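You operate a simulated robot arm through the tools that you are given. There is no shell and no other tool. Be economical: measure what you need, move in short steps, check, and stop when the job is done.

You run a simulated two-armed robot. Do the job below in one go: nothing can be reset, and whatever is moved stays where it is left.

JOB
Load pink tape, latch the roll lid, then switch on and press BAND.
Fine: at the binder; its READY lamp is lit.

Only the result counts: the job must be done as asked and must still hold three seconds after the hand-in. Knocking over, shifting, dropping, spilling or breaking anything else fails it. A push-on lid holds only when it is set on centred and level and pressed home; a screw cap is set on level and turned clockwise until tight.

ROBOT AND FRAMES
Two 7-joint arms with two-finger parallel grippers on one trunk, on a base that drives. Base frame: it is fixed to the floor where the robot stands at the start and does not move with it; the origin is under the middle of the robot, x ahead of it, y to its left, z up; the surface under the hand at the start is at about z = 0.85. Lengths are in m, angles in rad, forces in N, time in s.
The left shoulder is at the start at [0.07, 0.163, 1.345], the right one opposite. With the tool pointing down near the work surface each hand reaches from about 0.28 to 0.86 m from the robot's upright axis, wherever it stands, measured 20 degrees to its own side. Places, roughly: binder switch [0.6, 0.9, 1]; black dial [0.6, 0.5, 1]; button one [0.4, 0.9, 1]; button two [0.4, 0.4, 1]; roll box [0.5, 0.2, 0.9]; roll lid [0.6, 0.2, 1]. Payload 3.43 kg a hand.
The tool frame of a hand sits at the grasp point between the pads (the TCP): z along the fingers, y along the line on which they close. The tips reach 0.034 m beyond it. The gripper opens to 0.128 m. The fingers are 0.024 m wide and 0.012 m thick; the gripper's body (0.048 by 0.13 m) begins 0.096 m behind the TCP.
Orientation is that of the tool frame in the base frame, as a unit quaternion [x, y, z, w]. With the fingers straight down and closing along the base's y, the tool's x points along the base's -x, its y along +y and its z along -z.

CONTROLS
- The arms move only by the tool play_rows. It takes "left_commands", "right_commands" or both (then of equal length, played together; a hand with none holds still); each is text: rows parted by semicolons, each of 7 numbers parted by spaces: the shift along the tool's x, y, z in units of 25 mm (1.0 is 25 mm), then the turn, a rotation vector about the tool's x, y, z in units of 4 degrees (1.0 is 4 degrees), then the opening, from 0 (shut) to 1 (fully open). In form: dx dy dz wx wy wz gripper; .... A call has 1 to 12 rows; each row shifts and turns the commanded pose from where the row before left it, along the tool's axes as they then stand. A call with a number of a shift or a turn outside -1 to 1 is refused whole. Rows are played at 5 a second. More than 0.05 m and 0.15 rad between two rows, or a gripper value outside its range, and nothing of the call is played. Where a pose cannot be reached the arm comes as near as it can. A force on the tool above 70 N (or 10 N above the force at the start of the call, whichever is more), or a blocked arm, ends the call early, and 0.2 s more pass. Each finger travels about 0.153 m/s and halts on what it meets, pressing with about 32 N; the grip force reading is that of the motor and also rises with nothing between the fingers. The clock runs only during rows and for 0.2 s after the last one: add rows that do not move to give the fingers time. It gives the time, the measured TCP pose, the force on the tool (base axes), the opening and the grip force at its end, in the units of the frame above (readings bear some noise), with the torque about the TCP (base axes, N m) and any sound that the robot's microphone picked up.
- Cameras (640 x 400 px; columns grow to the right, rows downward): "scene" is now at [0.1079, 0.0533, 1.5595]; the picture's right is [0.47, -0.88, 0.00], its down [-0.56, -0.30, -0.77] and it looks along [0.68, 0.36, -0.64] (base axes); focal length 242 px, centre (320, 200). "left" rides on the left gripper at [0.076, 0.011, -0.16] in its tool frame; the picture's right is [-0.15, 0.99, 0.00], its down [-0.88, -0.13, -0.46] and it looks along [-0.45, -0.07, 0.89] (tool axes); focal length 234 px, centre (320, 200). "right" rides on the right gripper at [0.076, -0.011, -0.16] in its tool frame; the picture's right is [0.15, 0.99, 0.00], its down [-0.88, 0.13, -0.46] and it looks along [-0.45, 0.07, 0.89] (tool axes); focal length 234 px, centre (320, 200). There is no depth. A picture from a camera that has moved, and an enlarged one, comes with that camera's place and axes in the base frame and with its lens. The place of the scene camera against the robot may be out by one fixed shift of up to 0.025 m in any direction.
- snapshot(camera): a new picture of that camera. It takes no simulated time.
- raise_lower(by): slides the trunk up (or, below 0, down) by that many m; the arms and the scene camera ride with it, the base frame stays. It gives what a move gives, with no picture.
- drive_base(legs): drives the robot by 1 to 6 legs, each [ahead, left, turn to the left] in m, m and rad, along the robot's own axes; the way and the turn of a leg run together, so that a leg with both is an arc; at most 1.5 m and 3.142 rad a leg. The arms and the cameras ride along, it lands a little off, and it stops where it bumps. It gives what a move gives.
- head_to(pan, tilt): turns the head with the scene camera to pan (to the left, within 1.501 rad either way) and tilt (down, from -0.506 to 1.204), counted from straight ahead of the robot. It gives what a move gives.
- close_up(camera, box): a new picture of the part [left, top, right, bottom] of that camera's present view, enlarged. It takes no simulated time.
- hand_in(): hands the job in; it is judged then, once.

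Go step by step. Nothing tells you exact positions but the pictures and the camera data: compare them with the known pose of the tool, close in by small moves and look again before you grip or let go. The budget is 120 turns and 100 pictures, counting those below and the enlarged ones. Unless the task says otherwise, let go and move clear before handing in, and close with one line.

The tools are called as name(argument=value, ...) on one line, values as JSON. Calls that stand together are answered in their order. play_rows: Moves the arms, as the interface text tells. Its arguments: {"type":"object","properties":{"left_commands":{"type":"string"},"right_commands":{"type":"string"}},"required":[]} The other tools are called the same way: raise_lower (by) slides the trunk up or down; drive_base (legs) drives the base; head_to (pan, tilt) turns the head that bears the scene camera; snapshot (camera) takes a picture; close_up (camera, box) takes an enlarged picture of a part of a camera's view; hand_in () hands the job in.

At the start:

```text
time_s: 0.0
left_eef_pos: [0.3335, 0.494, 1.2867]
left_ee_rot: [0.001, 1.0, 0.0, -0.001]
left_force: [0.2, 0.3, 0.8]
left_wrist_torque: [-0.02, 0.0, 0.0]
left_finger_gap: 0.1277
left_grasp_force: 0.0
right_eef_pos: [0.5976, 0.0621, 1.3358]
right_ee_rot: [0.0, 1.0, 0.0, 0.0]
right_force: [0.9, 0.4, 0.1]
right_wrist_torque: [0.01, 0.0, -0.02]
right_finger_gap: 0.128
right_grasp_force: 0.1
trunk travel left (down, up): [-0.825, 0.115]
robot x, y, heading: [-0.0032, 0.001, 0.001]
head pan, tilt: [0.492, 0.695]
```

scene: 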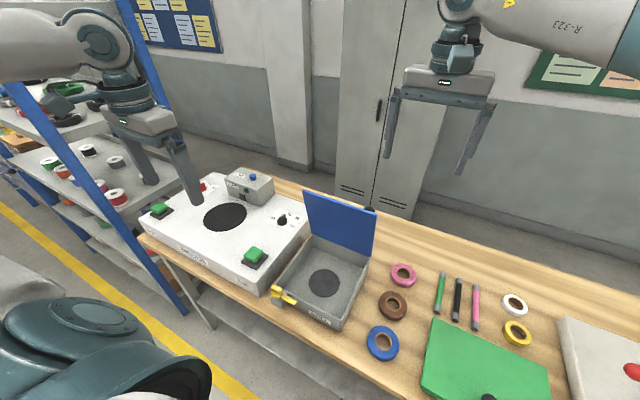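
right: 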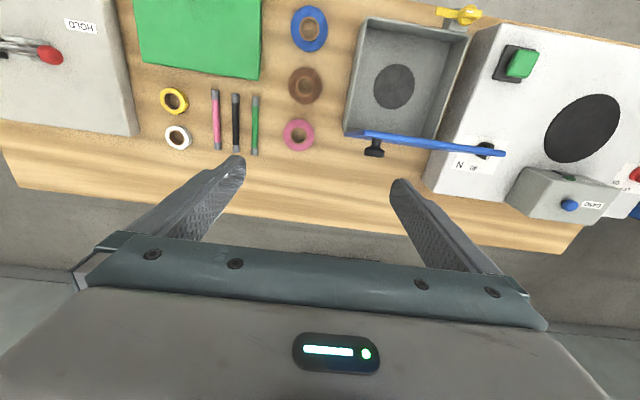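
left: 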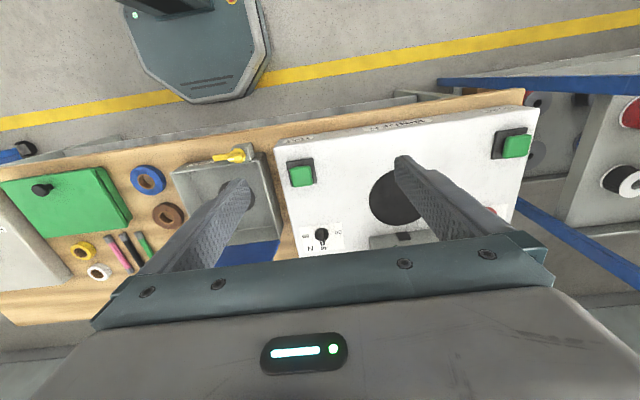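

I see the white binder with two green buttons, a black dial/knob, a small control box, the open roll box with blue lid and yellow latch, and a pink tape roll on the table. I will look closer at the details first.

close_up(camera="scene", box=[130, 160, 320, 280])

close_up(camera="scene", box=[250, 180, 440, 370])

close_up(camera="right", box=[400, 0, 640, 240])

close_up(camera="left", box=[150, 100, 350, 270])

```text
3.33 times, centred on (225, 220) of scene
camera zoom: at [0.1079, 0.0533, 1.5595], right [0.47, -0.88, 0.0], down [-0.56, -0.3, -0.77], along [0.68, 0.36, -0.64], focal length 806 px, centre (637, 133)
```

zoom: 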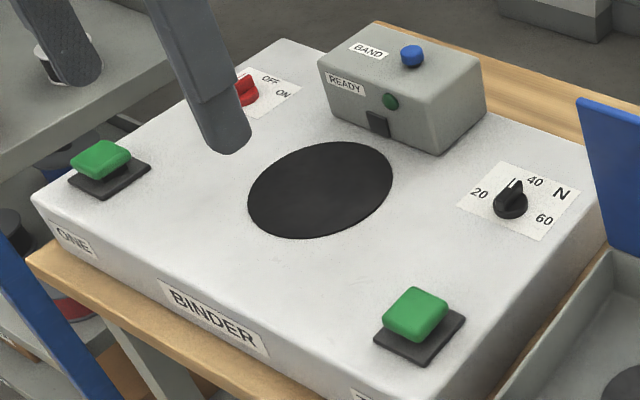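

```text
2.11 times, centred on (345, 275) of scene
camera zoom: at [0.1079, 0.0533, 1.5595], right [0.47, -0.88, 0.0], down [-0.56, -0.3, -0.77], along [0.68, 0.36, -0.64], focal length 509 px, centre (267, 42)
```

zoom: 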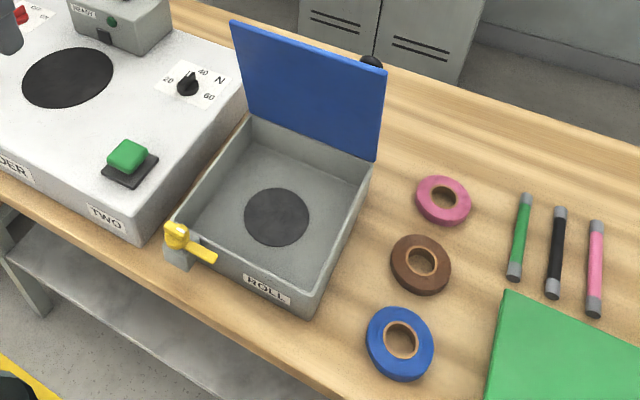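

```text
1.67 times, centred on (520, 120) of right
camera zoom: at [0.521, 0.05, 1.4959], right [-0.15, 0.99, 0.0], down [0.88, 0.13, 0.46], along [0.45, 0.07, -0.89], focal length 390 px, centre (-13, 333)
```

zoom: 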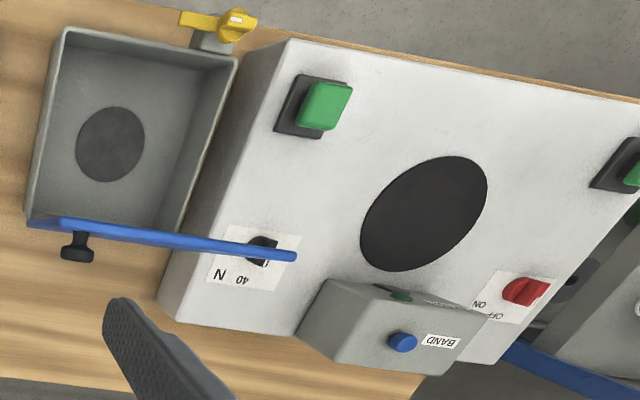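

```text
2.35 times, centred on (250, 185) of left
camera zoom: at [0.257, 0.5044, 1.4438], right [0.15, 0.99, 0.0], down [0.88, -0.13, 0.46], along [0.45, -0.07, -0.89], focal length 551 px, centre (485, 235)
```

zoom: 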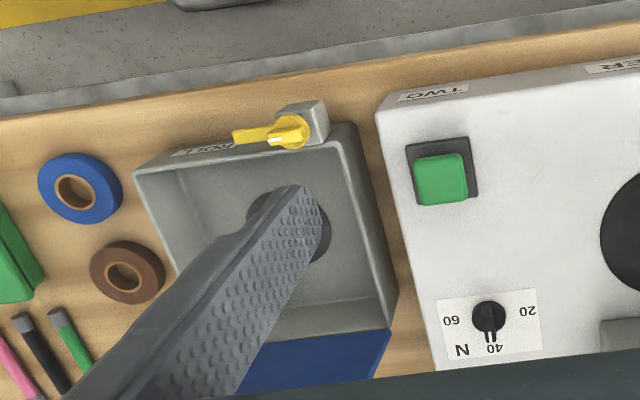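

The pink roll is at about (0.656, 0.013) on the table and the roll box centre is at about (0.508, 0.233). I'll bring the right hand over the pink roll.

play_rows(right_commands="-0.5 -0.4 1 0 0 0 1;-0.5 -0.4 1 0 0 0 1;-0.5 -0.4 1 0 0 0 1;-0.5 -0.4 1 0 0 0 1;-0.34 -0.36 1 0 0 0 1;0 0 1 0 0 0 1;0 0 1 0 0 0 1;0 0 1 0 0 0 1;0 0 1 0 0 0 1;0 0 0 0 0 0 1")

snapshot(camera="right")

snapshot(camera="scene")

```text
time_s: 2.2
left_eef_pos: [0.3331, 0.4936, 1.2867]
left_ee_rot: [0.0, 1.0, 0.0, 0.0]
left_force: [-0.1, -1.4, -0.4]
left_wrist_torque: [-0.01, 0.02, -0.01]
left_finger_gap: 0.1278
left_grasp_force: 0.0
right_eef_pos: [0.6551, 0.0107, 1.1094]
right_ee_rot: [0.0, 1.0, 0.0, 0.0]
right_force: [0.5, -0.4, -0.3]
right_wrist_torque: [-0.02, -0.02, -0.04]
right_finger_gap: 0.1281
right_grasp_force: 0.0
trunk travel left (down, up): [-0.825, 0.115]
robot x, y, heading: [-0.0044, 0.0017, 0.002]
head pan, tilt: [0.492, 0.695]
```

```text
92 pictures are left
camera right: at [0.5789, 0.0006, 1.2697], right [-0.15, 0.99, 0.0], down [0.88, 0.13, 0.46], along [0.45, 0.07, -0.89], focal length 234 px, centre (320, 200)
```

right: 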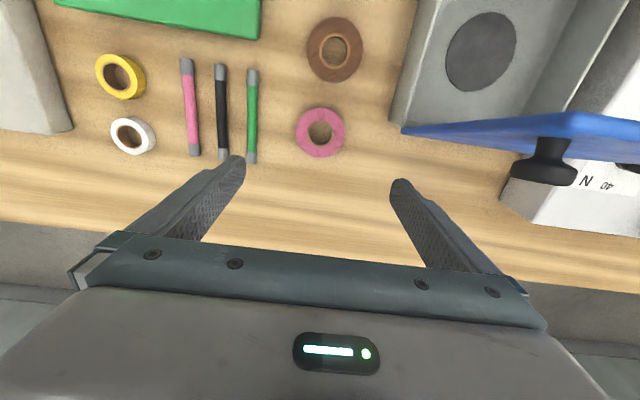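

```text
91 pictures are left
camera scene: at [0.1076, 0.0533, 1.5595], right [0.47, -0.88, 0.0], down [-0.56, -0.3, -0.77], along [0.68, 0.36, -0.64], focal length 242 px, centre (320, 200)
```

scene: 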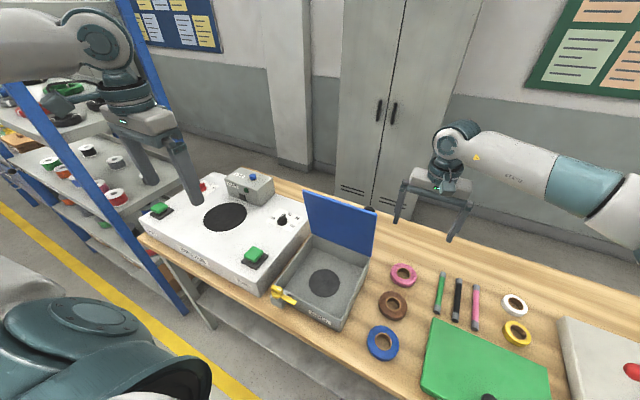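

The pink roll is at (0.657, 0.0135), almost under the hand. I'll descend to about z = 0.93 and look again.

play_rows(right_commands="-0.08 0.12 1 0 0 0 1;0 0 1 0 0 0 1;0 0 1 0 0 0 1;0 0 1 0 0 0 1;0 0 1 0 0 0 1;0 0 1 0 0 0 1;0 0 1 0 0 0 1;0 0 0.2 0 0 0 1;0 0 0 0 0 0 1")

snapshot(camera="right")

close_up(camera="scene", box=[340, 150, 500, 310])

```text
time_s: 4.2
left_eef_pos: [0.3322, 0.4948, 1.2858]
left_ee_rot: [0.0, 1.0, 0.0, -0.001]
left_force: [-0.7, 0.4, -0.1]
left_wrist_torque: [-0.02, -0.03, 0.01]
left_finger_gap: 0.1282
left_grasp_force: 0.0
right_eef_pos: [0.6586, 0.015, 0.9321]
right_ee_rot: [0.0, 1.0, -0.001, 0.001]
right_force: [0.2, 0.4, -0.3]
right_wrist_torque: [-0.02, 0.03, 0.0]
right_finger_gap: 0.1278
right_grasp_force: 0.0
trunk travel left (down, up): [-0.825, 0.115]
robot x, y, heading: [0.0031, 0.001, -0.007]
head pan, tilt: [0.492, 0.695]
```

```text
90 pictures are left
camera right: at [0.5818, 0.0038, 1.0916], right [-0.15, 0.99, 0.0], down [0.88, 0.13, 0.46], along [0.45, 0.07, -0.89], focal length 234 px, centre (320, 200)
```

right: 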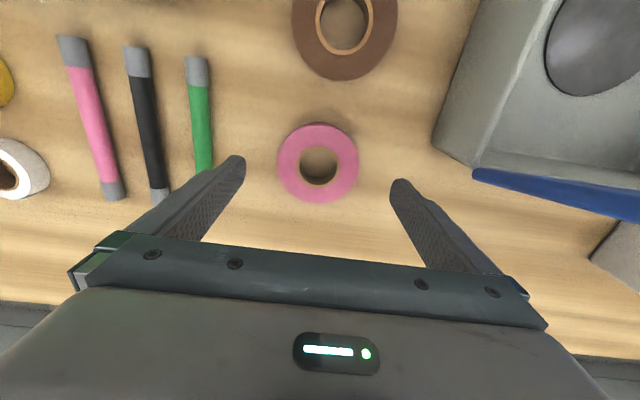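

```text
2.50 times, centred on (420, 230) of scene
camera zoom: at [0.1078, 0.0533, 1.5595], right [0.47, -0.88, 0.0], down [-0.56, -0.3, -0.77], along [0.68, 0.36, -0.64], focal length 605 px, centre (70, 125)
```

zoom: 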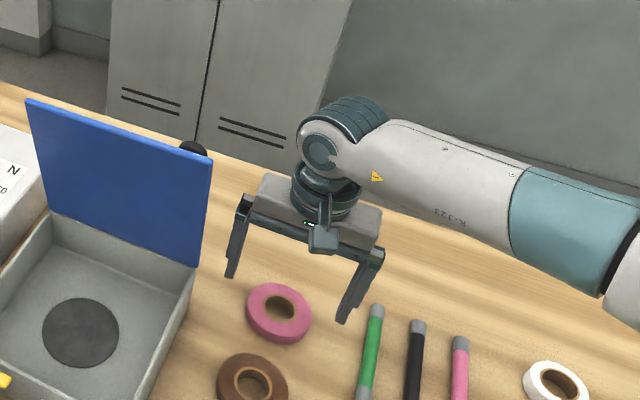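

The roll sits centred between the fingers. I go down to TCP z ≈ 0.89 and close.

play_rows(right_commands="0.08 -0.05 0.6 0 0 0 1;0 0 0.6 0 0 0 1;0 0 0.45 0 0 0 1;0 0 0 0 0 0 1;0 0 0 0 0 0 0.6;0 0 0 0 0 0 0.4;0 0 0 0 0 0 0.4;0 0 0 0 0 0 0.4")

snapshot(camera="right")

```text
time_s: 6.0
left_eef_pos: [0.3336, 0.4939, 1.2864]
left_ee_rot: [0.0, 1.0, 0.0, 0.0]
left_force: [0.1, 0.2, 0.2]
left_wrist_torque: [-0.03, -0.01, -0.02]
left_finger_gap: 0.1281
left_grasp_force: 0.0
right_eef_pos: [0.6566, 0.0142, 0.8904]
right_ee_rot: [0.0, 1.0, 0.0, 0.0]
right_force: [-0.2, 0.1, 0.6]
right_wrist_torque: [0.01, 0.01, -0.02]
right_finger_gap: 0.0801
right_grasp_force: 32.0
trunk travel left (down, up): [-0.825, 0.115]
robot x, y, heading: [-0.0013, -0.0006, -0.004]
head pan, tilt: [0.492, 0.695]
```

```text
88 pictures are left
camera right: at [0.5799, 0.0028, 1.0507], right [-0.15, 0.99, 0.0], down [0.88, 0.13, 0.46], along [0.45, 0.07, -0.89], focal length 234 px, centre (320, 200)
```

right: 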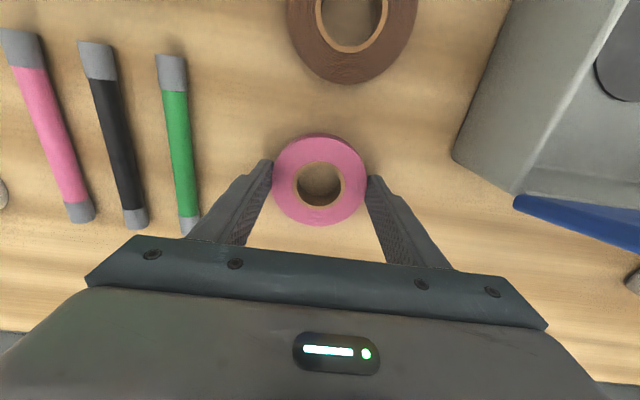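

The pink roll is gripped (gap 0.080). I lift it straight up and move back along −x to clear the lid.

play_rows(right_commands="0 0 -1 0 0 0 0.4;0 0 -1 0 0 0 0.4;0 0 -1 0 0 0 0.4;0 0 -1 0 0 0 0.4;1 0 -1 0 0 0 0.4;1 0 -1 0 0 0 0.4;1 0 0 0 0 0 0.4;1 0 0 0 0 0 0.4;1 0 0 0 0 0 0.4;1 0 0 0 0 0 0.4;1 0 0 0 0 0 0.4;0.2 0 0 0 0 0 0.4")

snapshot(camera="right")

snapshot(camera="scene")

snapshot(camera="left")

```text
time_s: 8.6
left_eef_pos: [0.3327, 0.4937, 1.2871]
left_ee_rot: [0.0, 1.0, 0.0, 0.0]
left_force: [0.0, 0.4, -0.8]
left_wrist_torque: [-0.01, -0.02, 0.0]
left_finger_gap: 0.128
left_grasp_force: 0.0
right_eef_pos: [0.4758, 0.0151, 1.0394]
right_ee_rot: [0.0, 1.0, 0.0, 0.001]
right_force: [-0.1, 0.4, -1.4]
right_wrist_torque: [-0.01, 0.01, 0.01]
right_finger_gap: 0.0801
right_grasp_force: 32.7
trunk travel left (down, up): [-0.825, 0.115]
robot x, y, heading: [0.0034, 0.001, 0.001]
head pan, tilt: [0.492, 0.695]
```

```text
87 pictures are left
camera right: at [0.3997, 0.0039, 1.1996], right [-0.15, 0.99, 0.0], down [0.88, 0.13, 0.46], along [0.45, 0.07, -0.89], focal length 234 px, centre (320, 200)
```

right: 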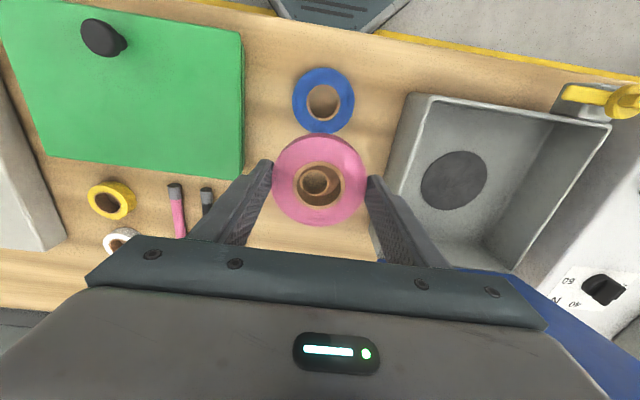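

```text
86 pictures are left
camera scene: at [0.108, 0.0534, 1.5595], right [0.47, -0.88, 0.0], down [-0.56, -0.3, -0.77], along [0.68, 0.36, -0.64], focal length 242 px, centre (320, 200)
```

scene: 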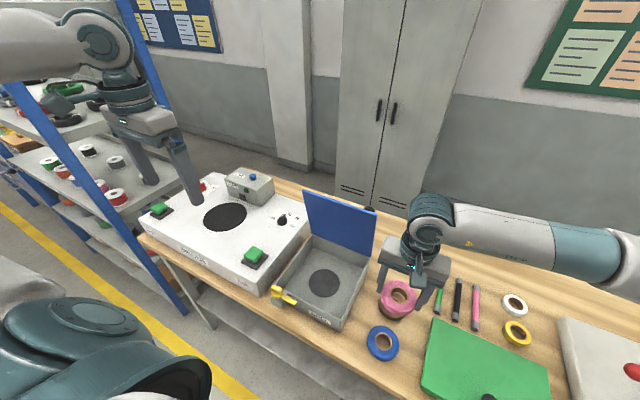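

```text
85 pictures are left
camera left: at [0.2571, 0.5045, 1.4437], right [0.15, 0.99, 0.0], down [0.88, -0.13, 0.46], along [0.45, -0.07, -0.89], focal length 234 px, centre (320, 200)
```

left: 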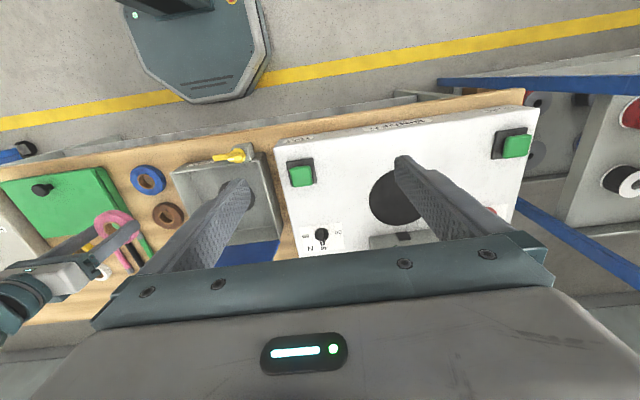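

The box centre (dark disc) computes to about (0.507, 0.235), walls to z≈0.92, with the lid leaning at x≈0.59–0.62. I move the roll sideways over the box.

play_rows(right_commands="0 1 0 0 0 0 0.4;0 1 0 0 0 0 0.4;0 1 0 0 0 0 0.4;0 1 0 0 0 0 0.4;0 1 0 0 0 0 0.4;0 1 0 0 0 0 0.4;0 1 0 0 0 0 0.4;0 1 0 0 0 0 0.4;-0.6 0.8 0 0 0 0 0.4;-0.6 0 0 0 0 0 0.4;0 0 0 0 0 0 0.4")

snapshot(camera="right")

snapshot(camera="scene")

close_up(camera="left", box=[100, 120, 300, 270])

```text
time_s: 11.0
left_eef_pos: [0.3324, 0.4936, 1.2851]
left_ee_rot: [0.0, 1.0, 0.001, 0.0]
left_force: [0.5, -0.2, 0.1]
left_wrist_torque: [-0.02, -0.01, 0.03]
left_finger_gap: 0.1282
left_grasp_force: 0.1
right_eef_pos: [0.5073, 0.2355, 1.0396]
right_ee_rot: [0.0, 1.0, 0.0, 0.0]
right_force: [0.4, 0.0, -0.7]
right_wrist_torque: [0.01, 0.04, 0.01]
right_finger_gap: 0.0801
right_grasp_force: 31.6
trunk travel left (down, up): [-0.825, 0.115]
robot x, y, heading: [-0.0013, -0.0, 0.004]
head pan, tilt: [0.492, 0.695]
```

```text
84 pictures are left
camera right: at [0.4297, 0.2226, 1.2001], right [-0.15, 0.99, 0.0], down [0.88, 0.13, 0.46], along [0.45, 0.07, -0.89], focal length 234 px, centre (320, 200)
```

right: 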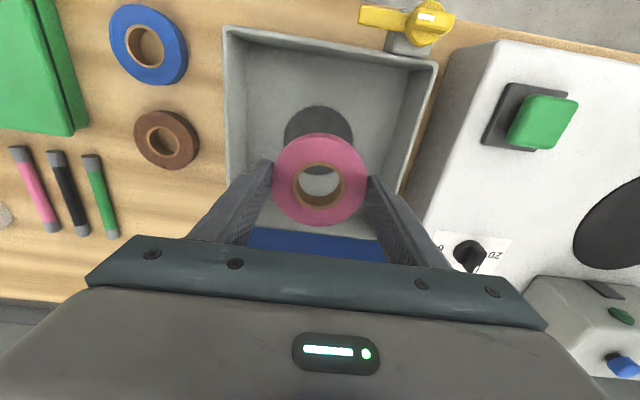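

```text
83 pictures are left
camera scene: at [0.1076, 0.0533, 1.5595], right [0.47, -0.88, 0.0], down [-0.56, -0.3, -0.77], along [0.68, 0.36, -0.64], focal length 242 px, centre (320, 200)
```

scene: 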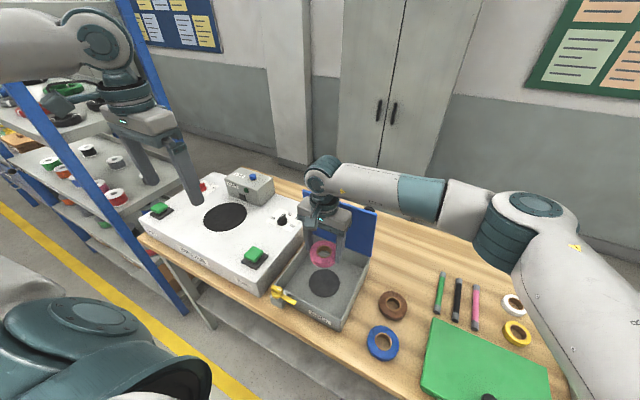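

```text
2.67 times, centred on (200, 195) of left
camera zoom: at [0.2568, 0.5045, 1.4438], right [0.15, 0.99, 0.0], down [0.88, -0.13, 0.46], along [0.45, -0.07, -0.89], focal length 624 px, centre (640, 213)
```

zoom: 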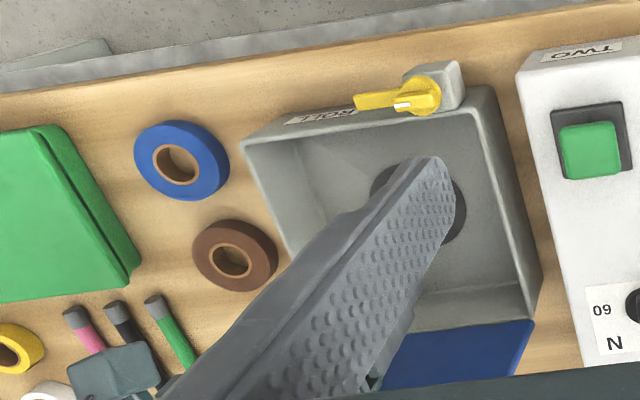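

The roll is aligned over the disc. To keep the forearm away from the open lid while lowering, I tilt the hand 16° back (wrist toward the robot), then lower partway.

play_rows(right_commands="0 0 0 0 -1 0 0.4;0 0 0 0 -1 0 0.4;0 0 0 0 -1 0 0.4;0 0 0 0 -1 0 0.4;0.276 0 0.961 0 0 0 0.4;0.276 0 0.961 0 0 0 0.4;0 0 0 0 0 0 0.4")

snapshot(camera="right")

close_up(camera="scene", box=[220, 120, 460, 320])

```text
time_s: 12.6
left_eef_pos: [0.3313, 0.4937, 1.2865]
left_ee_rot: [0.0, 1.0, 0.001, -0.001]
left_force: [0.2, -1.1, -1.0]
left_wrist_torque: [0.04, 0.03, 0.02]
left_finger_gap: 0.1279
left_grasp_force: 0.0
right_eef_pos: [0.5054, 0.2341, 0.9905]
right_ee_rot: [-0.001, 0.99, 0.0, 0.139]
right_force: [-0.2, 0.0, -0.1]
right_wrist_torque: [-0.01, 0.0, 0.0]
right_finger_gap: 0.0802
right_grasp_force: 31.8
trunk travel left (down, up): [-0.825, 0.115]
robot x, y, heading: [0.0002, -0.0025, -0.001]
head pan, tilt: [0.492, 0.695]
```

```text
81 pictures are left
camera right: at [0.3873, 0.2223, 1.1227], right [-0.14, 0.99, -0.04], down [0.72, 0.13, 0.68], along [0.68, 0.07, -0.73], focal length 234 px, centre (320, 200)
```

right: 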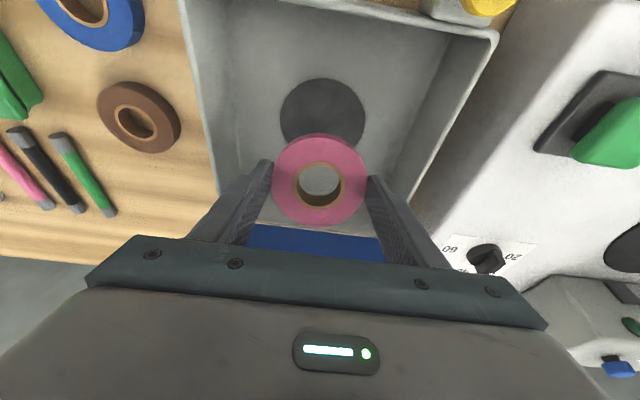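

```text
2.00 times, centred on (340, 220) of scene
camera zoom: at [0.1074, 0.0533, 1.5596], right [0.47, -0.88, 0.0], down [-0.56, -0.3, -0.77], along [0.68, 0.36, -0.64], focal length 484 px, centre (280, 160)
```

zoom: 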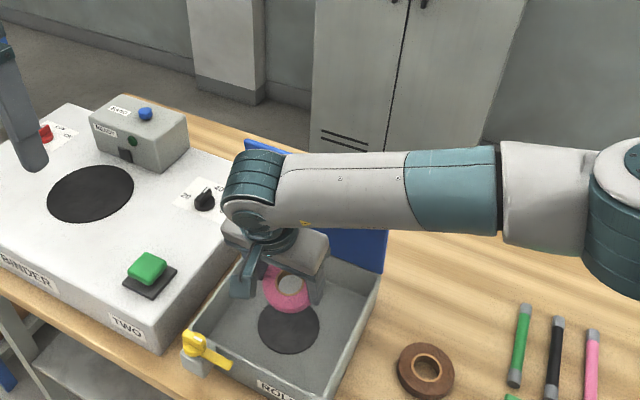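

The forearm is well in front of the lid now. I lower further towards the box floor.

play_rows(right_commands="0.276 0 0.961 0 0 0 0.4;0.276 0 0.961 0 0 0 0.4;0.276 0 0.961 0 0 0 0.4;0.055 0 0.192 0 0 0 0.4;0.04 0 0.12 0 0 0 0.4;0 0 0 0 0 0 0.4")

snapshot(camera="right")

close_up(camera="scene", box=[240, 180, 420, 330])

```text
time_s: 14.0
left_eef_pos: [0.3308, 0.4933, 1.2871]
left_ee_rot: [0.0, 1.0, -0.001, 0.001]
left_force: [-0.3, -0.4, 0.5]
left_wrist_torque: [-0.04, -0.03, 0.03]
left_finger_gap: 0.128
left_grasp_force: 0.1
right_eef_pos: [0.5065, 0.2338, 0.9085]
right_ee_rot: [0.0, 0.99, 0.001, 0.14]
right_force: [2.9, 0.5, 19.8]
right_wrist_torque: [-0.02, 0.39, -0.04]
right_finger_gap: 0.0805
right_grasp_force: 32.3
trunk travel left (down, up): [-0.825, 0.115]
robot x, y, heading: [0.0044, -0.0015, 0.001]
head pan, tilt: [0.492, 0.695]
```

```text
79 pictures are left
camera right: at [0.3874, 0.223, 1.0414], right [-0.14, 0.99, -0.04], down [0.72, 0.13, 0.68], along [0.68, 0.07, -0.73], focal length 234 px, centre (320, 200)
```

right: 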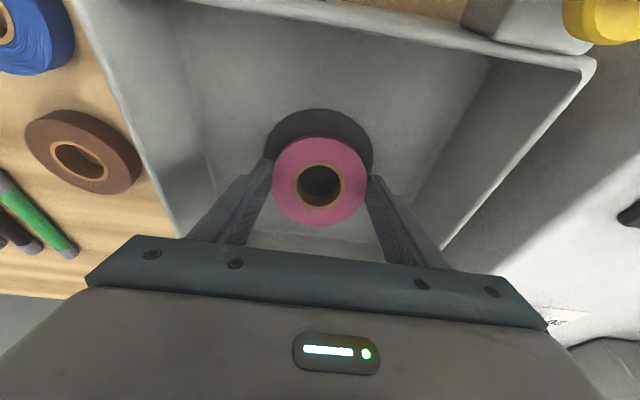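

```text
2.67 times, centred on (330, 255) of scene
camera zoom: at [0.1063, 0.0526, 1.56], right [0.47, -0.88, 0.0], down [-0.56, -0.3, -0.77], along [0.68, 0.36, -0.64], focal length 645 px, centre (293, 53)
```

zoom: 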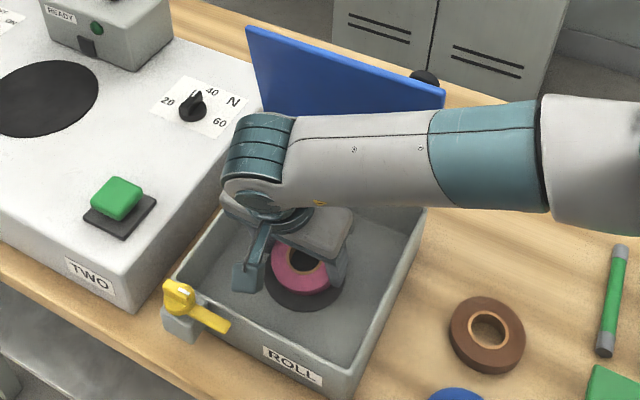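

The roll touches the box floor (≈20 N up). I release it and look.

play_rows(right_commands="0 0 -0.05 0 0 0 0.5;0 0 0 0 0 0 0.8;0 0 0 0 0 0 0.9;0 0 0 0 0 0 0.9;-0.276 0 -0.961 0 0 0 0.9;-0.276 0 -0.961 0 0 0 0.9;-0.276 0 -0.961 0 0 0 0.9;0 0 0 0 0 0 0.9")

snapshot(camera="right")

```text
time_s: 15.8
left_eef_pos: [0.332, 0.4935, 1.2863]
left_ee_rot: [0.0, 1.0, 0.0, 0.001]
left_force: [0.7, 0.2, -0.1]
left_wrist_torque: [0.02, -0.01, 0.02]
left_finger_gap: 0.1275
left_grasp_force: 0.1
right_eef_pos: [0.506, 0.2341, 0.9852]
right_ee_rot: [0.0, 0.99, 0.0, 0.139]
right_force: [-0.1, -0.1, 0.0]
right_wrist_torque: [-0.02, -0.01, -0.03]
right_finger_gap: 0.1151
right_grasp_force: 0.0
trunk travel left (down, up): [-0.825, 0.115]
robot x, y, heading: [0.0013, 0.0017, 0.002]
head pan, tilt: [0.492, 0.695]
```

```text
77 pictures are left
camera right: at [0.3881, 0.222, 1.117], right [-0.14, 0.99, -0.04], down [0.72, 0.13, 0.68], along [0.68, 0.07, -0.73], focal length 234 px, centre (320, 200)
```

right: 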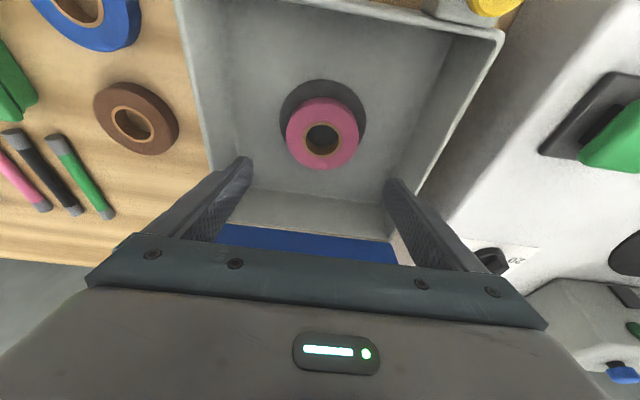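

The pink roll lies flat on the disc. I lift, level the hand, and view it from above to check centring.

play_rows(right_commands="-0.276 0 -0.961 0 0 0 0.9;-0.276 0 -0.961 0 0 0 0.9;-0.276 0 -0.961 0 0 0 0.9;-0.276 0 -0.961 0 0 0 0.9;-0.276 0 -0.961 0 0 0 0.9;-0.276 0 -0.961 0 0 0 0.9;-0.276 0 -0.961 0 0 0 0.9;0 0 -1 0 1 0 0.9;0 0 -1 0 1 0 0.9;0 0 -1 0 1 0 0.9;0 0 -1 0 1 0 0.9;0 0 0 0 0 0 0.9")

snapshot(camera="right")

close_up(camera="scene", box=[240, 180, 420, 330])

```text
time_s: 18.4
left_eef_pos: [0.3328, 0.4933, 1.2855]
left_ee_rot: [0.001, 1.0, 0.0, 0.0]
left_force: [-0.3, -0.5, 0.1]
left_wrist_torque: [0.03, 0.02, -0.02]
left_finger_gap: 0.1276
left_grasp_force: 0.1
right_eef_pos: [0.4896, 0.2333, 1.2571]
right_ee_rot: [-0.001, 1.0, 0.0, -0.001]
right_force: [1.0, -0.3, -0.6]
right_wrist_torque: [-0.02, 0.01, 0.01]
right_finger_gap: 0.1149
right_grasp_force: 0.1
trunk travel left (down, up): [-0.825, 0.115]
robot x, y, heading: [-0.0009, -0.0001, -0.001]
head pan, tilt: [0.492, 0.695]
```

```text
76 pictures are left
camera right: at [0.4125, 0.2221, 1.4169], right [-0.15, 0.99, 0.0], down [0.88, 0.13, 0.45], along [0.45, 0.07, -0.89], focal length 234 px, centre (320, 200)
```

right: 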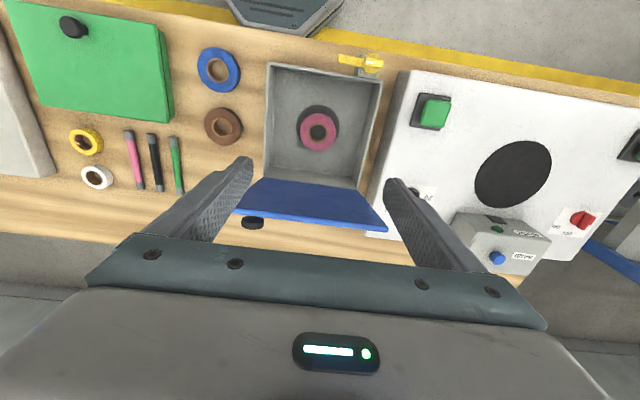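

```text
2.67 times, centred on (330, 255) of scene
camera zoom: at [0.1079, 0.0534, 1.5595], right [0.47, -0.88, 0.0], down [-0.56, -0.3, -0.77], along [0.68, 0.36, -0.64], focal length 645 px, centre (293, 53)
```

zoom: 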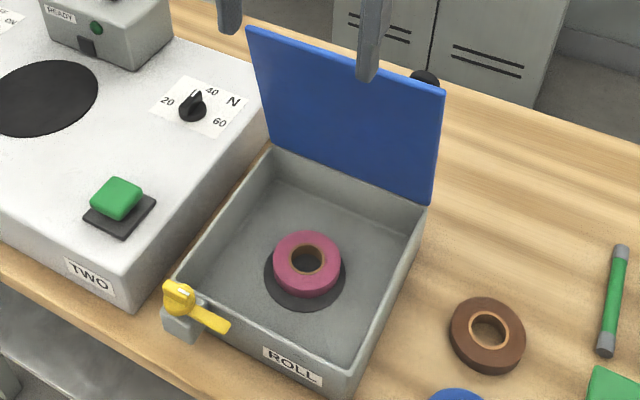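

I want to check the centring a little more closely.

close_up(camera="right", box=[250, 50, 400, 200])

```text
2.67 times, centred on (325, 125) of right
camera zoom: at [0.4125, 0.2221, 1.4169], right [-0.15, 0.99, 0.0], down [0.88, 0.13, 0.45], along [0.45, 0.07, -0.89], focal length 624 px, centre (307, 400)
```

zoom: 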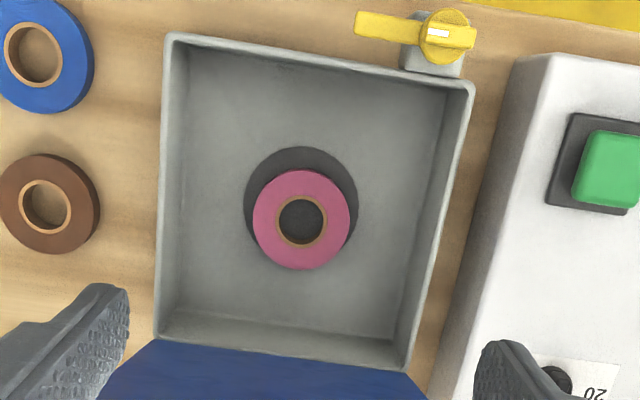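

The roll sits about 1 cm too far in +x relative to the disc. I'll go back and nudge it to centre: tilt, approach x≈0.512 and descend partly.

play_rows(right_commands="0 0 0 0 -1 0 0.9;0 0 0 0 -1 0 0.9;0 0 0 0 -1 0 0.9;0 0 0 0 -1 0 0.9;-0.846 0 0.243 0 0 0 0.9;0.276 0 0.961 0 0 0 0.9;0.276 0 0.961 0 0 0 0.9;0.276 0 0.961 0 0 0 0.9;0.276 0 0.961 0 0 0 0.9;0.276 0 0.961 0 0 0 0.9;0.276 0 0.961 0 0 0 0.9;0.276 0 0.961 0 0 0 0.9")

play_rows(right_commands="0.276 0 0.961 0 0 0 0.9;0.276 0 0.961 0 0 0 0.9;0.276 0 0.961 0 0 0 0.9;0.276 0 0.961 0 0 0 0.9;0 0 0 0 0 0 0.9")

snapshot(camera="right")

```text
time_s: 21.0
left_eef_pos: [0.3322, 0.4933, 1.2858]
left_ee_rot: [0.0, 1.0, 0.0, 0.001]
left_force: [0.0, -0.4, 0.1]
left_wrist_torque: [0.04, 0.02, -0.03]
left_finger_gap: 0.1279
left_grasp_force: 0.2
right_eef_pos: [0.5102, 0.2334, 1.0816]
right_ee_rot: [0.0, 0.99, 0.0, 0.139]
right_force: [-0.1, 0.8, -0.2]
right_wrist_torque: [0.0, -0.02, 0.01]
right_finger_gap: 0.1152
right_grasp_force: 0.0
trunk travel left (down, up): [-0.825, 0.115]
robot x, y, heading: [-0.0011, -0.0018, 0.004]
head pan, tilt: [0.492, 0.695]
```

```text
time_s: 22.2
left_eef_pos: [0.3335, 0.4939, 1.2857]
left_ee_rot: [0.0, 1.0, 0.0, 0.0]
left_force: [0.2, -0.1, 0.0]
left_wrist_torque: [-0.03, 0.01, 0.04]
left_finger_gap: 0.1278
left_grasp_force: 0.1
right_eef_pos: [0.5106, 0.2351, 0.9778]
right_ee_rot: [0.0, 0.99, 0.001, 0.139]
right_force: [0.1, 0.4, -0.6]
right_wrist_torque: [0.0, 0.02, -0.01]
right_finger_gap: 0.1153
right_grasp_force: 0.2
trunk travel left (down, up): [-0.825, 0.115]
robot x, y, heading: [-0.0017, -0.0025, 0.002]
head pan, tilt: [0.492, 0.695]
```

```text
73 pictures are left
camera right: at [0.3904, 0.2232, 1.1111], right [-0.14, 0.99, -0.04], down [0.72, 0.13, 0.68], along [0.68, 0.07, -0.73], focal length 234 px, centre (320, 200)
```

right: 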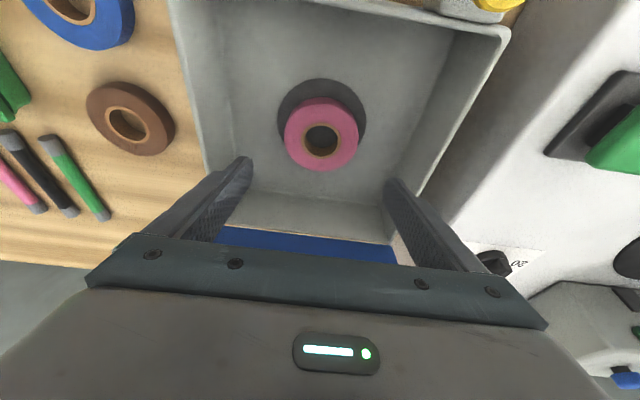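

I descend, grip the roll where it lies, slide it 10 mm toward −x, release, and lift.

play_rows(right_commands="0.276 0 0.961 0 0 0 0.9;0.276 0 0.961 0 0 0 0.9;0.276 0 0.961 0 0 0 0.9;0 0 0 0 0 0 0.6;0 0 0 0 0 0 0.5;0 0 0 0 0 0 0.5;0.192 0 -0.055 0 0 0 0.5;0.192 0 -0.055 0 0 0 0.5;0 0 0 0 0 0 0.5;0 0 0 0 0 0 0.8;0 0 0 0 0 0 0.9;0 0 0 0 0 0 0.9")

play_rows(right_commands="-0.276 0 -0.961 0 0 0 0.9;-0.276 0 -0.961 0 0 0 0.9;-0.276 0 -0.961 0 0 0 0.9;-0.276 0 -0.961 0 0 0 0.9;-0.276 0 -0.961 0 0 0 0.9;-0.276 0 -0.961 0 0 0 0.9;-0.276 0 -0.961 0 0 0 0.9;-0.276 0 -0.961 0 1 0 0.9;-0.276 0 -0.961 0 1 0 0.9;-0.276 0 -0.961 0 1 0 0.9;-0.276 0 -0.961 0 1 0 0.9;0 0 0 0 0 0 0.9")

close_up(camera="right", box=[240, 40, 400, 200])

close_up(camera="scene", box=[240, 180, 420, 330])

```text
time_s: 24.8
left_eef_pos: [0.3325, 0.4948, 1.2858]
left_ee_rot: [0.0, 1.0, -0.001, 0.0]
left_force: [0.1, -0.4, 0.1]
left_wrist_torque: [0.0, 0.02, -0.02]
left_finger_gap: 0.1278
left_grasp_force: 0.1
right_eef_pos: [0.5006, 0.2343, 0.905]
right_ee_rot: [0.0, 0.99, 0.0, 0.139]
right_force: [-0.4, 0.8, 0.1]
right_wrist_torque: [0.0, -0.04, -0.05]
right_finger_gap: 0.1154
right_grasp_force: 0.0
trunk travel left (down, up): [-0.825, 0.115]
robot x, y, heading: [0.0012, 0.0036, -0.004]
head pan, tilt: [0.492, 0.695]
```

```text
time_s: 27.4
left_eef_pos: [0.3319, 0.4932, 1.2855]
left_ee_rot: [0.0, 1.0, -0.001, 0.0]
left_force: [-0.5, -0.5, 0.1]
left_wrist_torque: [-0.04, -0.05, 0.0]
left_finger_gap: 0.128
left_grasp_force: 0.0
right_eef_pos: [0.5114, 0.2336, 1.1789]
right_ee_rot: [0.0, 1.0, 0.0, -0.001]
right_force: [-0.3, 0.4, -0.1]
right_wrist_torque: [0.01, 0.01, -0.01]
right_finger_gap: 0.1151
right_grasp_force: 0.0
trunk travel left (down, up): [-0.825, 0.115]
robot x, y, heading: [0.0002, 0.0058, 0.002]
head pan, tilt: [0.492, 0.695]
```

```text
2.50 times, centred on (320, 120) of right
camera zoom: at [0.4356, 0.2232, 1.339], right [-0.15, 0.99, 0.0], down [0.88, 0.13, 0.45], along [0.45, 0.07, -0.89], focal length 585 px, centre (320, 400)
```

zoom: 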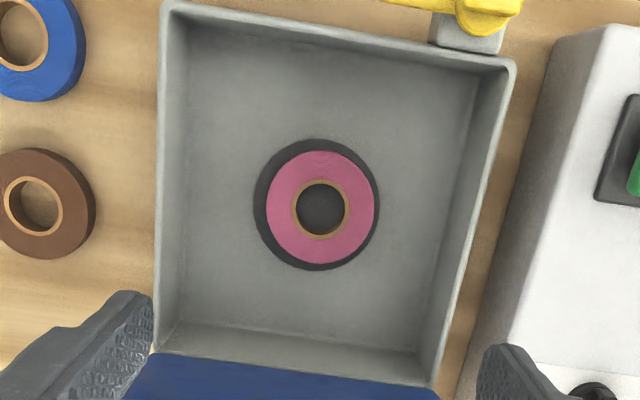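

```text
2.67 times, centred on (330, 255) of scene
camera zoom: at [0.1078, 0.0534, 1.5595], right [0.47, -0.88, 0.0], down [-0.56, -0.3, -0.77], along [0.68, 0.36, -0.64], focal length 645 px, centre (293, 53)
```

zoom: 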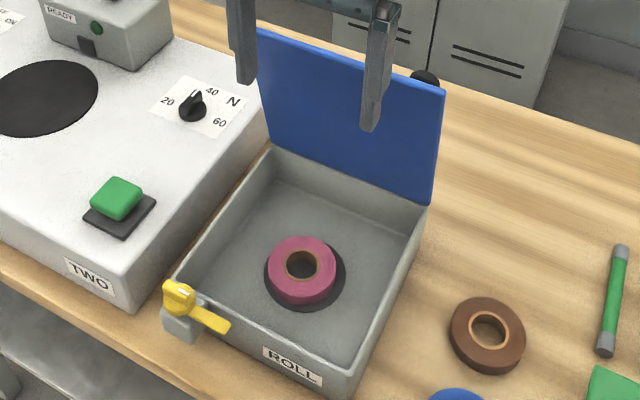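

The roll is centred on the disc now. I retreat the right hand to the right, then send the left hand over and behind the lid.

play_rows(right_commands="0 0 -1 0 0 0 0.5;0 0 -1 0 0 0 0.5;0.3 -1 0 0 0 0 0.5;0.3 -1 0 0 0 0 0.5;0.3 -1 0 0 0 0 0.5;0.3 -1 0 0 0 0 0.5;0.3 -1 0 0 0 0 0.5;0.3 -1 0 0 0 0 0.5;0.3 -1 0 0 0 0 0.5;0.3 -1 0 0 0 0 0.5;0.3 -1 0 0 0 0 0.5;0.3 -1 0 0 0 0 0.5")

play_rows(right_commands="0 -1 0 0 0 0 0.5;0 -1 0 0 0 0 0.5;0 -1 0 0 0 0 0.5;0 -1 0 0 0 0 0.5;0 0 0 0 0 0 0.5;0 0 0 0 0 0 0.5;0 0 0 0 0 0 0.5;0 0 0 0 0 0 0.5;0 0 0 0 0 0 0.5;0 0 0 0 0 0 0.5;0 0 0 0 0 0 0.5;0 0 0 0 0 0 0.5", left_commands="-1 0 0 0 0 0 0.5;-1 0 0 0 0 0 0;-1 0 0 0 0 0 0;-1 0 0 0 0 0 0;-1 0 0 0 0 0 0;-1 0 0 0 0 0 0;-1 0 0 0 0 0 0;-1 0 0 0 0 0 0;-1 -0.5 0 0 0 0 0;-1 -0.5 0 0 0 0 0;-1 -0.5 0 0 0 0 0;-1 -0.5 0 0 0 0 0")

play_rows(left_commands="-1 -1 0 0 0 0 0;-1 -1 0 0 0 0 0;-0.3 -1 0 0 0 0 0;0 -1 0 0 0 0 0;0 -1 0 0 0 0 0;0 -1 0 0 0 0 0;0 -1 0 0 0 0 0;0 0 0 0 0 0 0")

snapshot(camera="left")

snapshot(camera="scene")

```text
time_s: 30.0
left_eef_pos: [0.3321, 0.4922, 1.2867]
left_ee_rot: [0.001, 1.0, 0.001, 0.0]
left_force: [0.5, -0.5, 0.2]
left_wrist_torque: [0.02, 0.05, -0.01]
left_finger_gap: 0.128
left_grasp_force: 0.1
right_eef_pos: [0.4365, -0.017, 1.2299]
right_ee_rot: [0.001, 1.0, 0.002, 0.0]
right_force: [-0.6, -0.1, -1.0]
right_wrist_torque: [0.0, 0.01, 0.02]
right_finger_gap: 0.0639
right_grasp_force: 0.0
trunk travel left (down, up): [-0.825, 0.115]
robot x, y, heading: [0.0021, 0.0004, 0.001]
head pan, tilt: [0.492, 0.695]
```

```text
time_s: 32.6
left_eef_pos: [0.6323, 0.4424, 1.2867]
left_ee_rot: [0.0, 1.0, 0.0, -0.002]
left_force: [0.2, 0.4, 0.3]
left_wrist_torque: [0.0, 0.01, 0.02]
left_finger_gap: 0.0
left_grasp_force: 31.7
right_eef_pos: [0.4372, -0.1154, 1.2271]
right_ee_rot: [0.001, 1.0, 0.0, -0.001]
right_force: [-0.6, -0.4, 0.4]
right_wrist_torque: [-0.04, 0.04, 0.0]
right_finger_gap: 0.0637
right_grasp_force: 0.1
trunk travel left (down, up): [-0.825, 0.115]
robot x, y, heading: [-0.0014, 0.0031, 0.0]
head pan, tilt: [0.492, 0.695]
```

```text
time_s: 34.4
left_eef_pos: [0.6897, 0.2676, 1.2852]
left_ee_rot: [0.0, 1.0, 0.0, -0.001]
left_force: [-0.3, 0.1, -0.1]
left_wrist_torque: [0.01, -0.02, 0.02]
left_finger_gap: 0.0
left_grasp_force: 31.4
right_eef_pos: [0.4364, -0.1143, 1.2289]
right_ee_rot: [0.0, 1.0, 0.0, 0.0]
right_force: [-0.1, 0.1, 0.7]
right_wrist_torque: [-0.02, 0.0, 0.0]
right_finger_gap: 0.0641
right_grasp_force: 0.1
trunk travel left (down, up): [-0.825, 0.115]
robot x, y, heading: [0.0051, 0.0028, 0.0]
head pan, tilt: [0.492, 0.695]
```

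```text
70 pictures are left
camera left: at [0.6145, 0.2787, 1.4438], right [0.15, 0.99, 0.0], down [0.88, -0.13, 0.46], along [0.45, -0.07, -0.89], focal length 234 px, centre (320, 200)
```

left: 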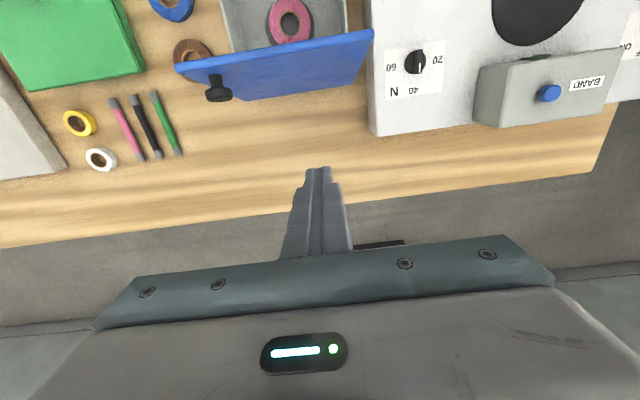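

```text
69 pictures are left
camera scene: at [0.1079, 0.0534, 1.5595], right [0.47, -0.88, 0.0], down [-0.56, -0.3, -0.77], along [0.68, 0.36, -0.64], focal length 242 px, centre (320, 200)
```

scene: 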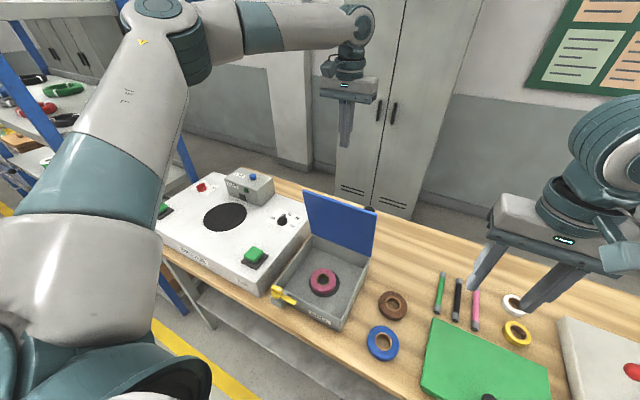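

The lid leans forward with its top edge at x≈0.58, z≈1.14 and hinge at x≈0.625, and the left hand is behind it. I lower the closed fingers and approach the lid's back.

play_rows(left_commands="0 0 1 0 0 0 0;0 0 1 0 0 0 0;0 0 1 0 0 0 0;0 0 1 0 0 0 0;0 0 1 0 0 0 0;0 0 1 0 0 0 0;0.5 -0.2 0.3 0 0 0 0;0.5 0 0 0 0 0 0;0.6 0 0 0 0 0 0;0 0 0 0 0 0 0")

snapshot(camera="left")

snapshot(camera="scene")

```text
time_s: 36.6
left_eef_pos: [0.647, 0.2644, 1.1295]
left_ee_rot: [0.0, 1.0, 0.0, 0.0]
left_force: [-0.9, 0.1, 0.0]
left_wrist_torque: [0.02, 0.06, -0.02]
left_finger_gap: 0.0
left_grasp_force: 32.2
left hand out of reach, approached as far as the arm can: row 6
right_eef_pos: [0.4365, -0.1146, 1.2293]
right_ee_rot: [0.0, 1.0, 0.0, -0.001]
right_force: [0.1, 0.1, -0.2]
right_wrist_torque: [0.01, -0.04, -0.01]
right_finger_gap: 0.064
right_grasp_force: 0.1
trunk travel left (down, up): [-0.825, 0.115]
robot x, y, heading: [-0.0003, 0.002, 0.0]
head pan, tilt: [0.492, 0.695]
```

```text
68 pictures are left
camera left: at [0.5716, 0.2754, 1.2878], right [0.15, 0.99, 0.0], down [0.88, -0.13, 0.46], along [0.45, -0.07, -0.89], focal length 234 px, centre (320, 200)
```

left: 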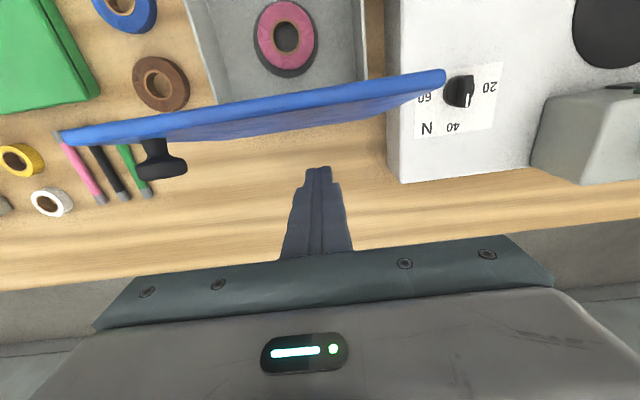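

```text
67 pictures are left
camera scene: at [0.1084, 0.053, 1.5595], right [0.47, -0.88, 0.0], down [-0.56, -0.3, -0.77], along [0.68, 0.36, -0.64], focal length 242 px, centre (320, 200)
```

scene: 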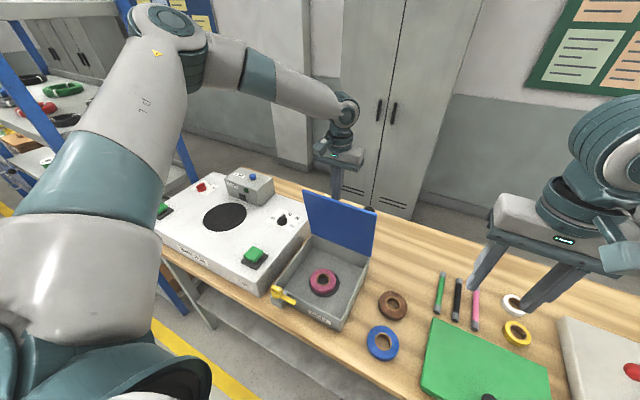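

The fingers are behind the lid, just below its top edge. I push the lid forward along its arc, first half.

play_rows(left_commands="1 0 0 0 0 0 0;0.68 0 0.1 0 0 0 0;1 0 0.4 0 0 0 0;0.88 0 0.4 0 0 0 0;0.72 0 0.48 0 0 0 0;0.68 0 0.52 0 0 0 0;0 0 0 0 0 0 0")

snapshot(camera="left")

snapshot(camera="scene")

```text
time_s: 38.2
left_eef_pos: [0.5245, 0.2663, 1.0816]
left_ee_rot: [0.0, 1.0, -0.001, 0.0]
left_force: [2.2, 0.1, 1.4]
left_wrist_torque: [0.03, -0.03, -0.04]
left_finger_gap: 0.0002
left_grasp_force: 32.1
right_eef_pos: [0.436, -0.1143, 1.2285]
right_ee_rot: [0.0, 1.0, 0.001, 0.0]
right_force: [0.6, 0.0, -0.3]
right_wrist_torque: [0.01, -0.02, -0.03]
right_finger_gap: 0.0637
right_grasp_force: 0.0
trunk travel left (down, up): [-0.825, 0.115]
robot x, y, heading: [0.0, 0.0033, -0.0]
head pan, tilt: [0.492, 0.695]
```

```text
66 pictures are left
camera left: at [0.4483, 0.2771, 1.2398], right [0.15, 0.99, 0.0], down [0.88, -0.13, 0.46], along [0.45, -0.07, -0.89], focal length 234 px, centre (320, 200)
```

left: 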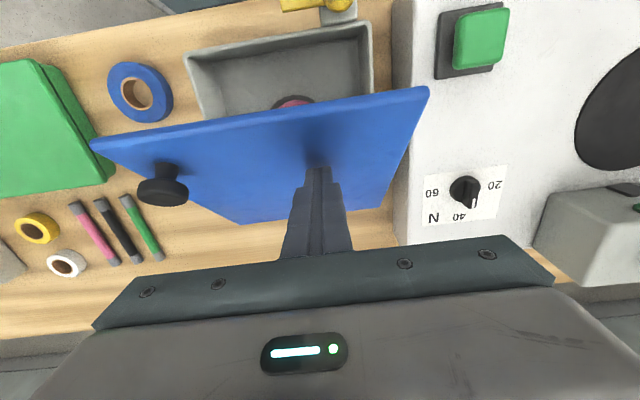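

```text
65 pictures are left
camera scene: at [0.1082, 0.053, 1.5595], right [0.47, -0.88, 0.0], down [-0.56, -0.3, -0.77], along [0.68, 0.36, -0.64], focal length 242 px, centre (320, 200)
```

scene: 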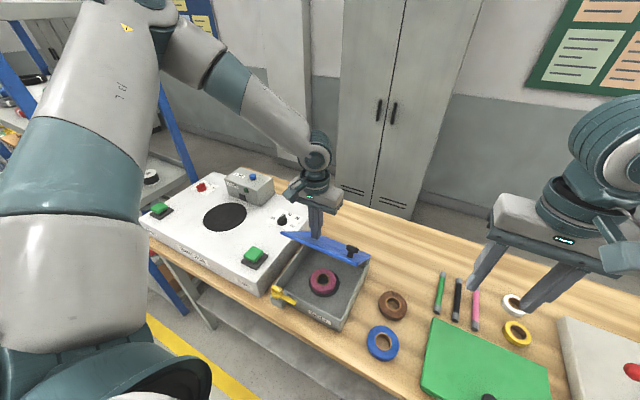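

The lid follows. I continue the arc until it is nearly closed.

play_rows(left_commands="0.7 0 0.66 0 0 0 0;0.52 0 0.72 0 0 0 0;0.4 0 0.72 0 0 0 0;0.36 0 0.8 0 0 0 0;0.2 0 0.8 0 0 0 0;0.1 0 0.5 0 0 0 0;0 0 0 0 0 0 0")

snapshot(camera="left")

close_up(camera="scene", box=[240, 180, 420, 330])

```text
time_s: 39.8
left_eef_pos: [0.4667, 0.2648, 0.9767]
left_ee_rot: [0.0, 1.0, 0.0, 0.0]
left_force: [1.3, -0.1, 3.0]
left_wrist_torque: [0.01, -0.01, -0.03]
left_finger_gap: 0.0001
left_grasp_force: 31.2
right_eef_pos: [0.4362, -0.1152, 1.229]
right_ee_rot: [0.0, 1.0, 0.0, 0.0]
right_force: [0.1, 0.3, 0.7]
right_wrist_torque: [0.01, -0.03, -0.01]
right_finger_gap: 0.064
right_grasp_force: 0.1
trunk travel left (down, up): [-0.825, 0.115]
robot x, y, heading: [0.0019, -0.0011, -0.002]
head pan, tilt: [0.492, 0.695]
```

```text
64 pictures are left
camera left: at [0.3904, 0.2748, 1.1345], right [0.15, 0.99, 0.0], down [0.88, -0.13, 0.46], along [0.45, -0.07, -0.89], focal length 234 px, centre (320, 200)
```

left: 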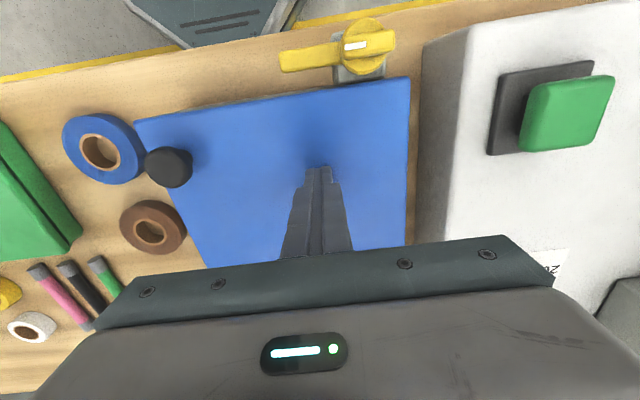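

```text
2.67 times, centred on (330, 255) of scene
camera zoom: at [0.1078, 0.0528, 1.5595], right [0.47, -0.88, 0.0], down [-0.56, -0.3, -0.77], along [0.68, 0.36, -0.64], focal length 645 px, centre (293, 53)
```

zoom: 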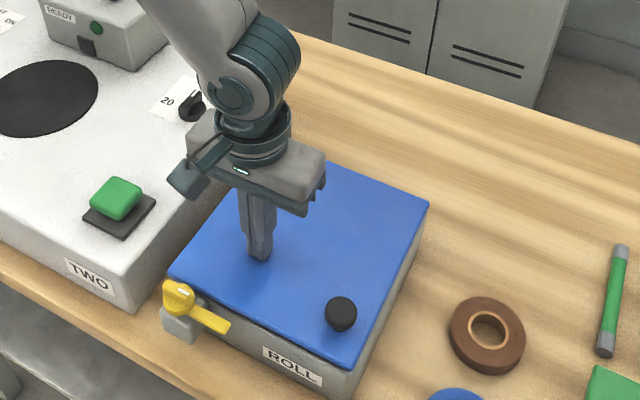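

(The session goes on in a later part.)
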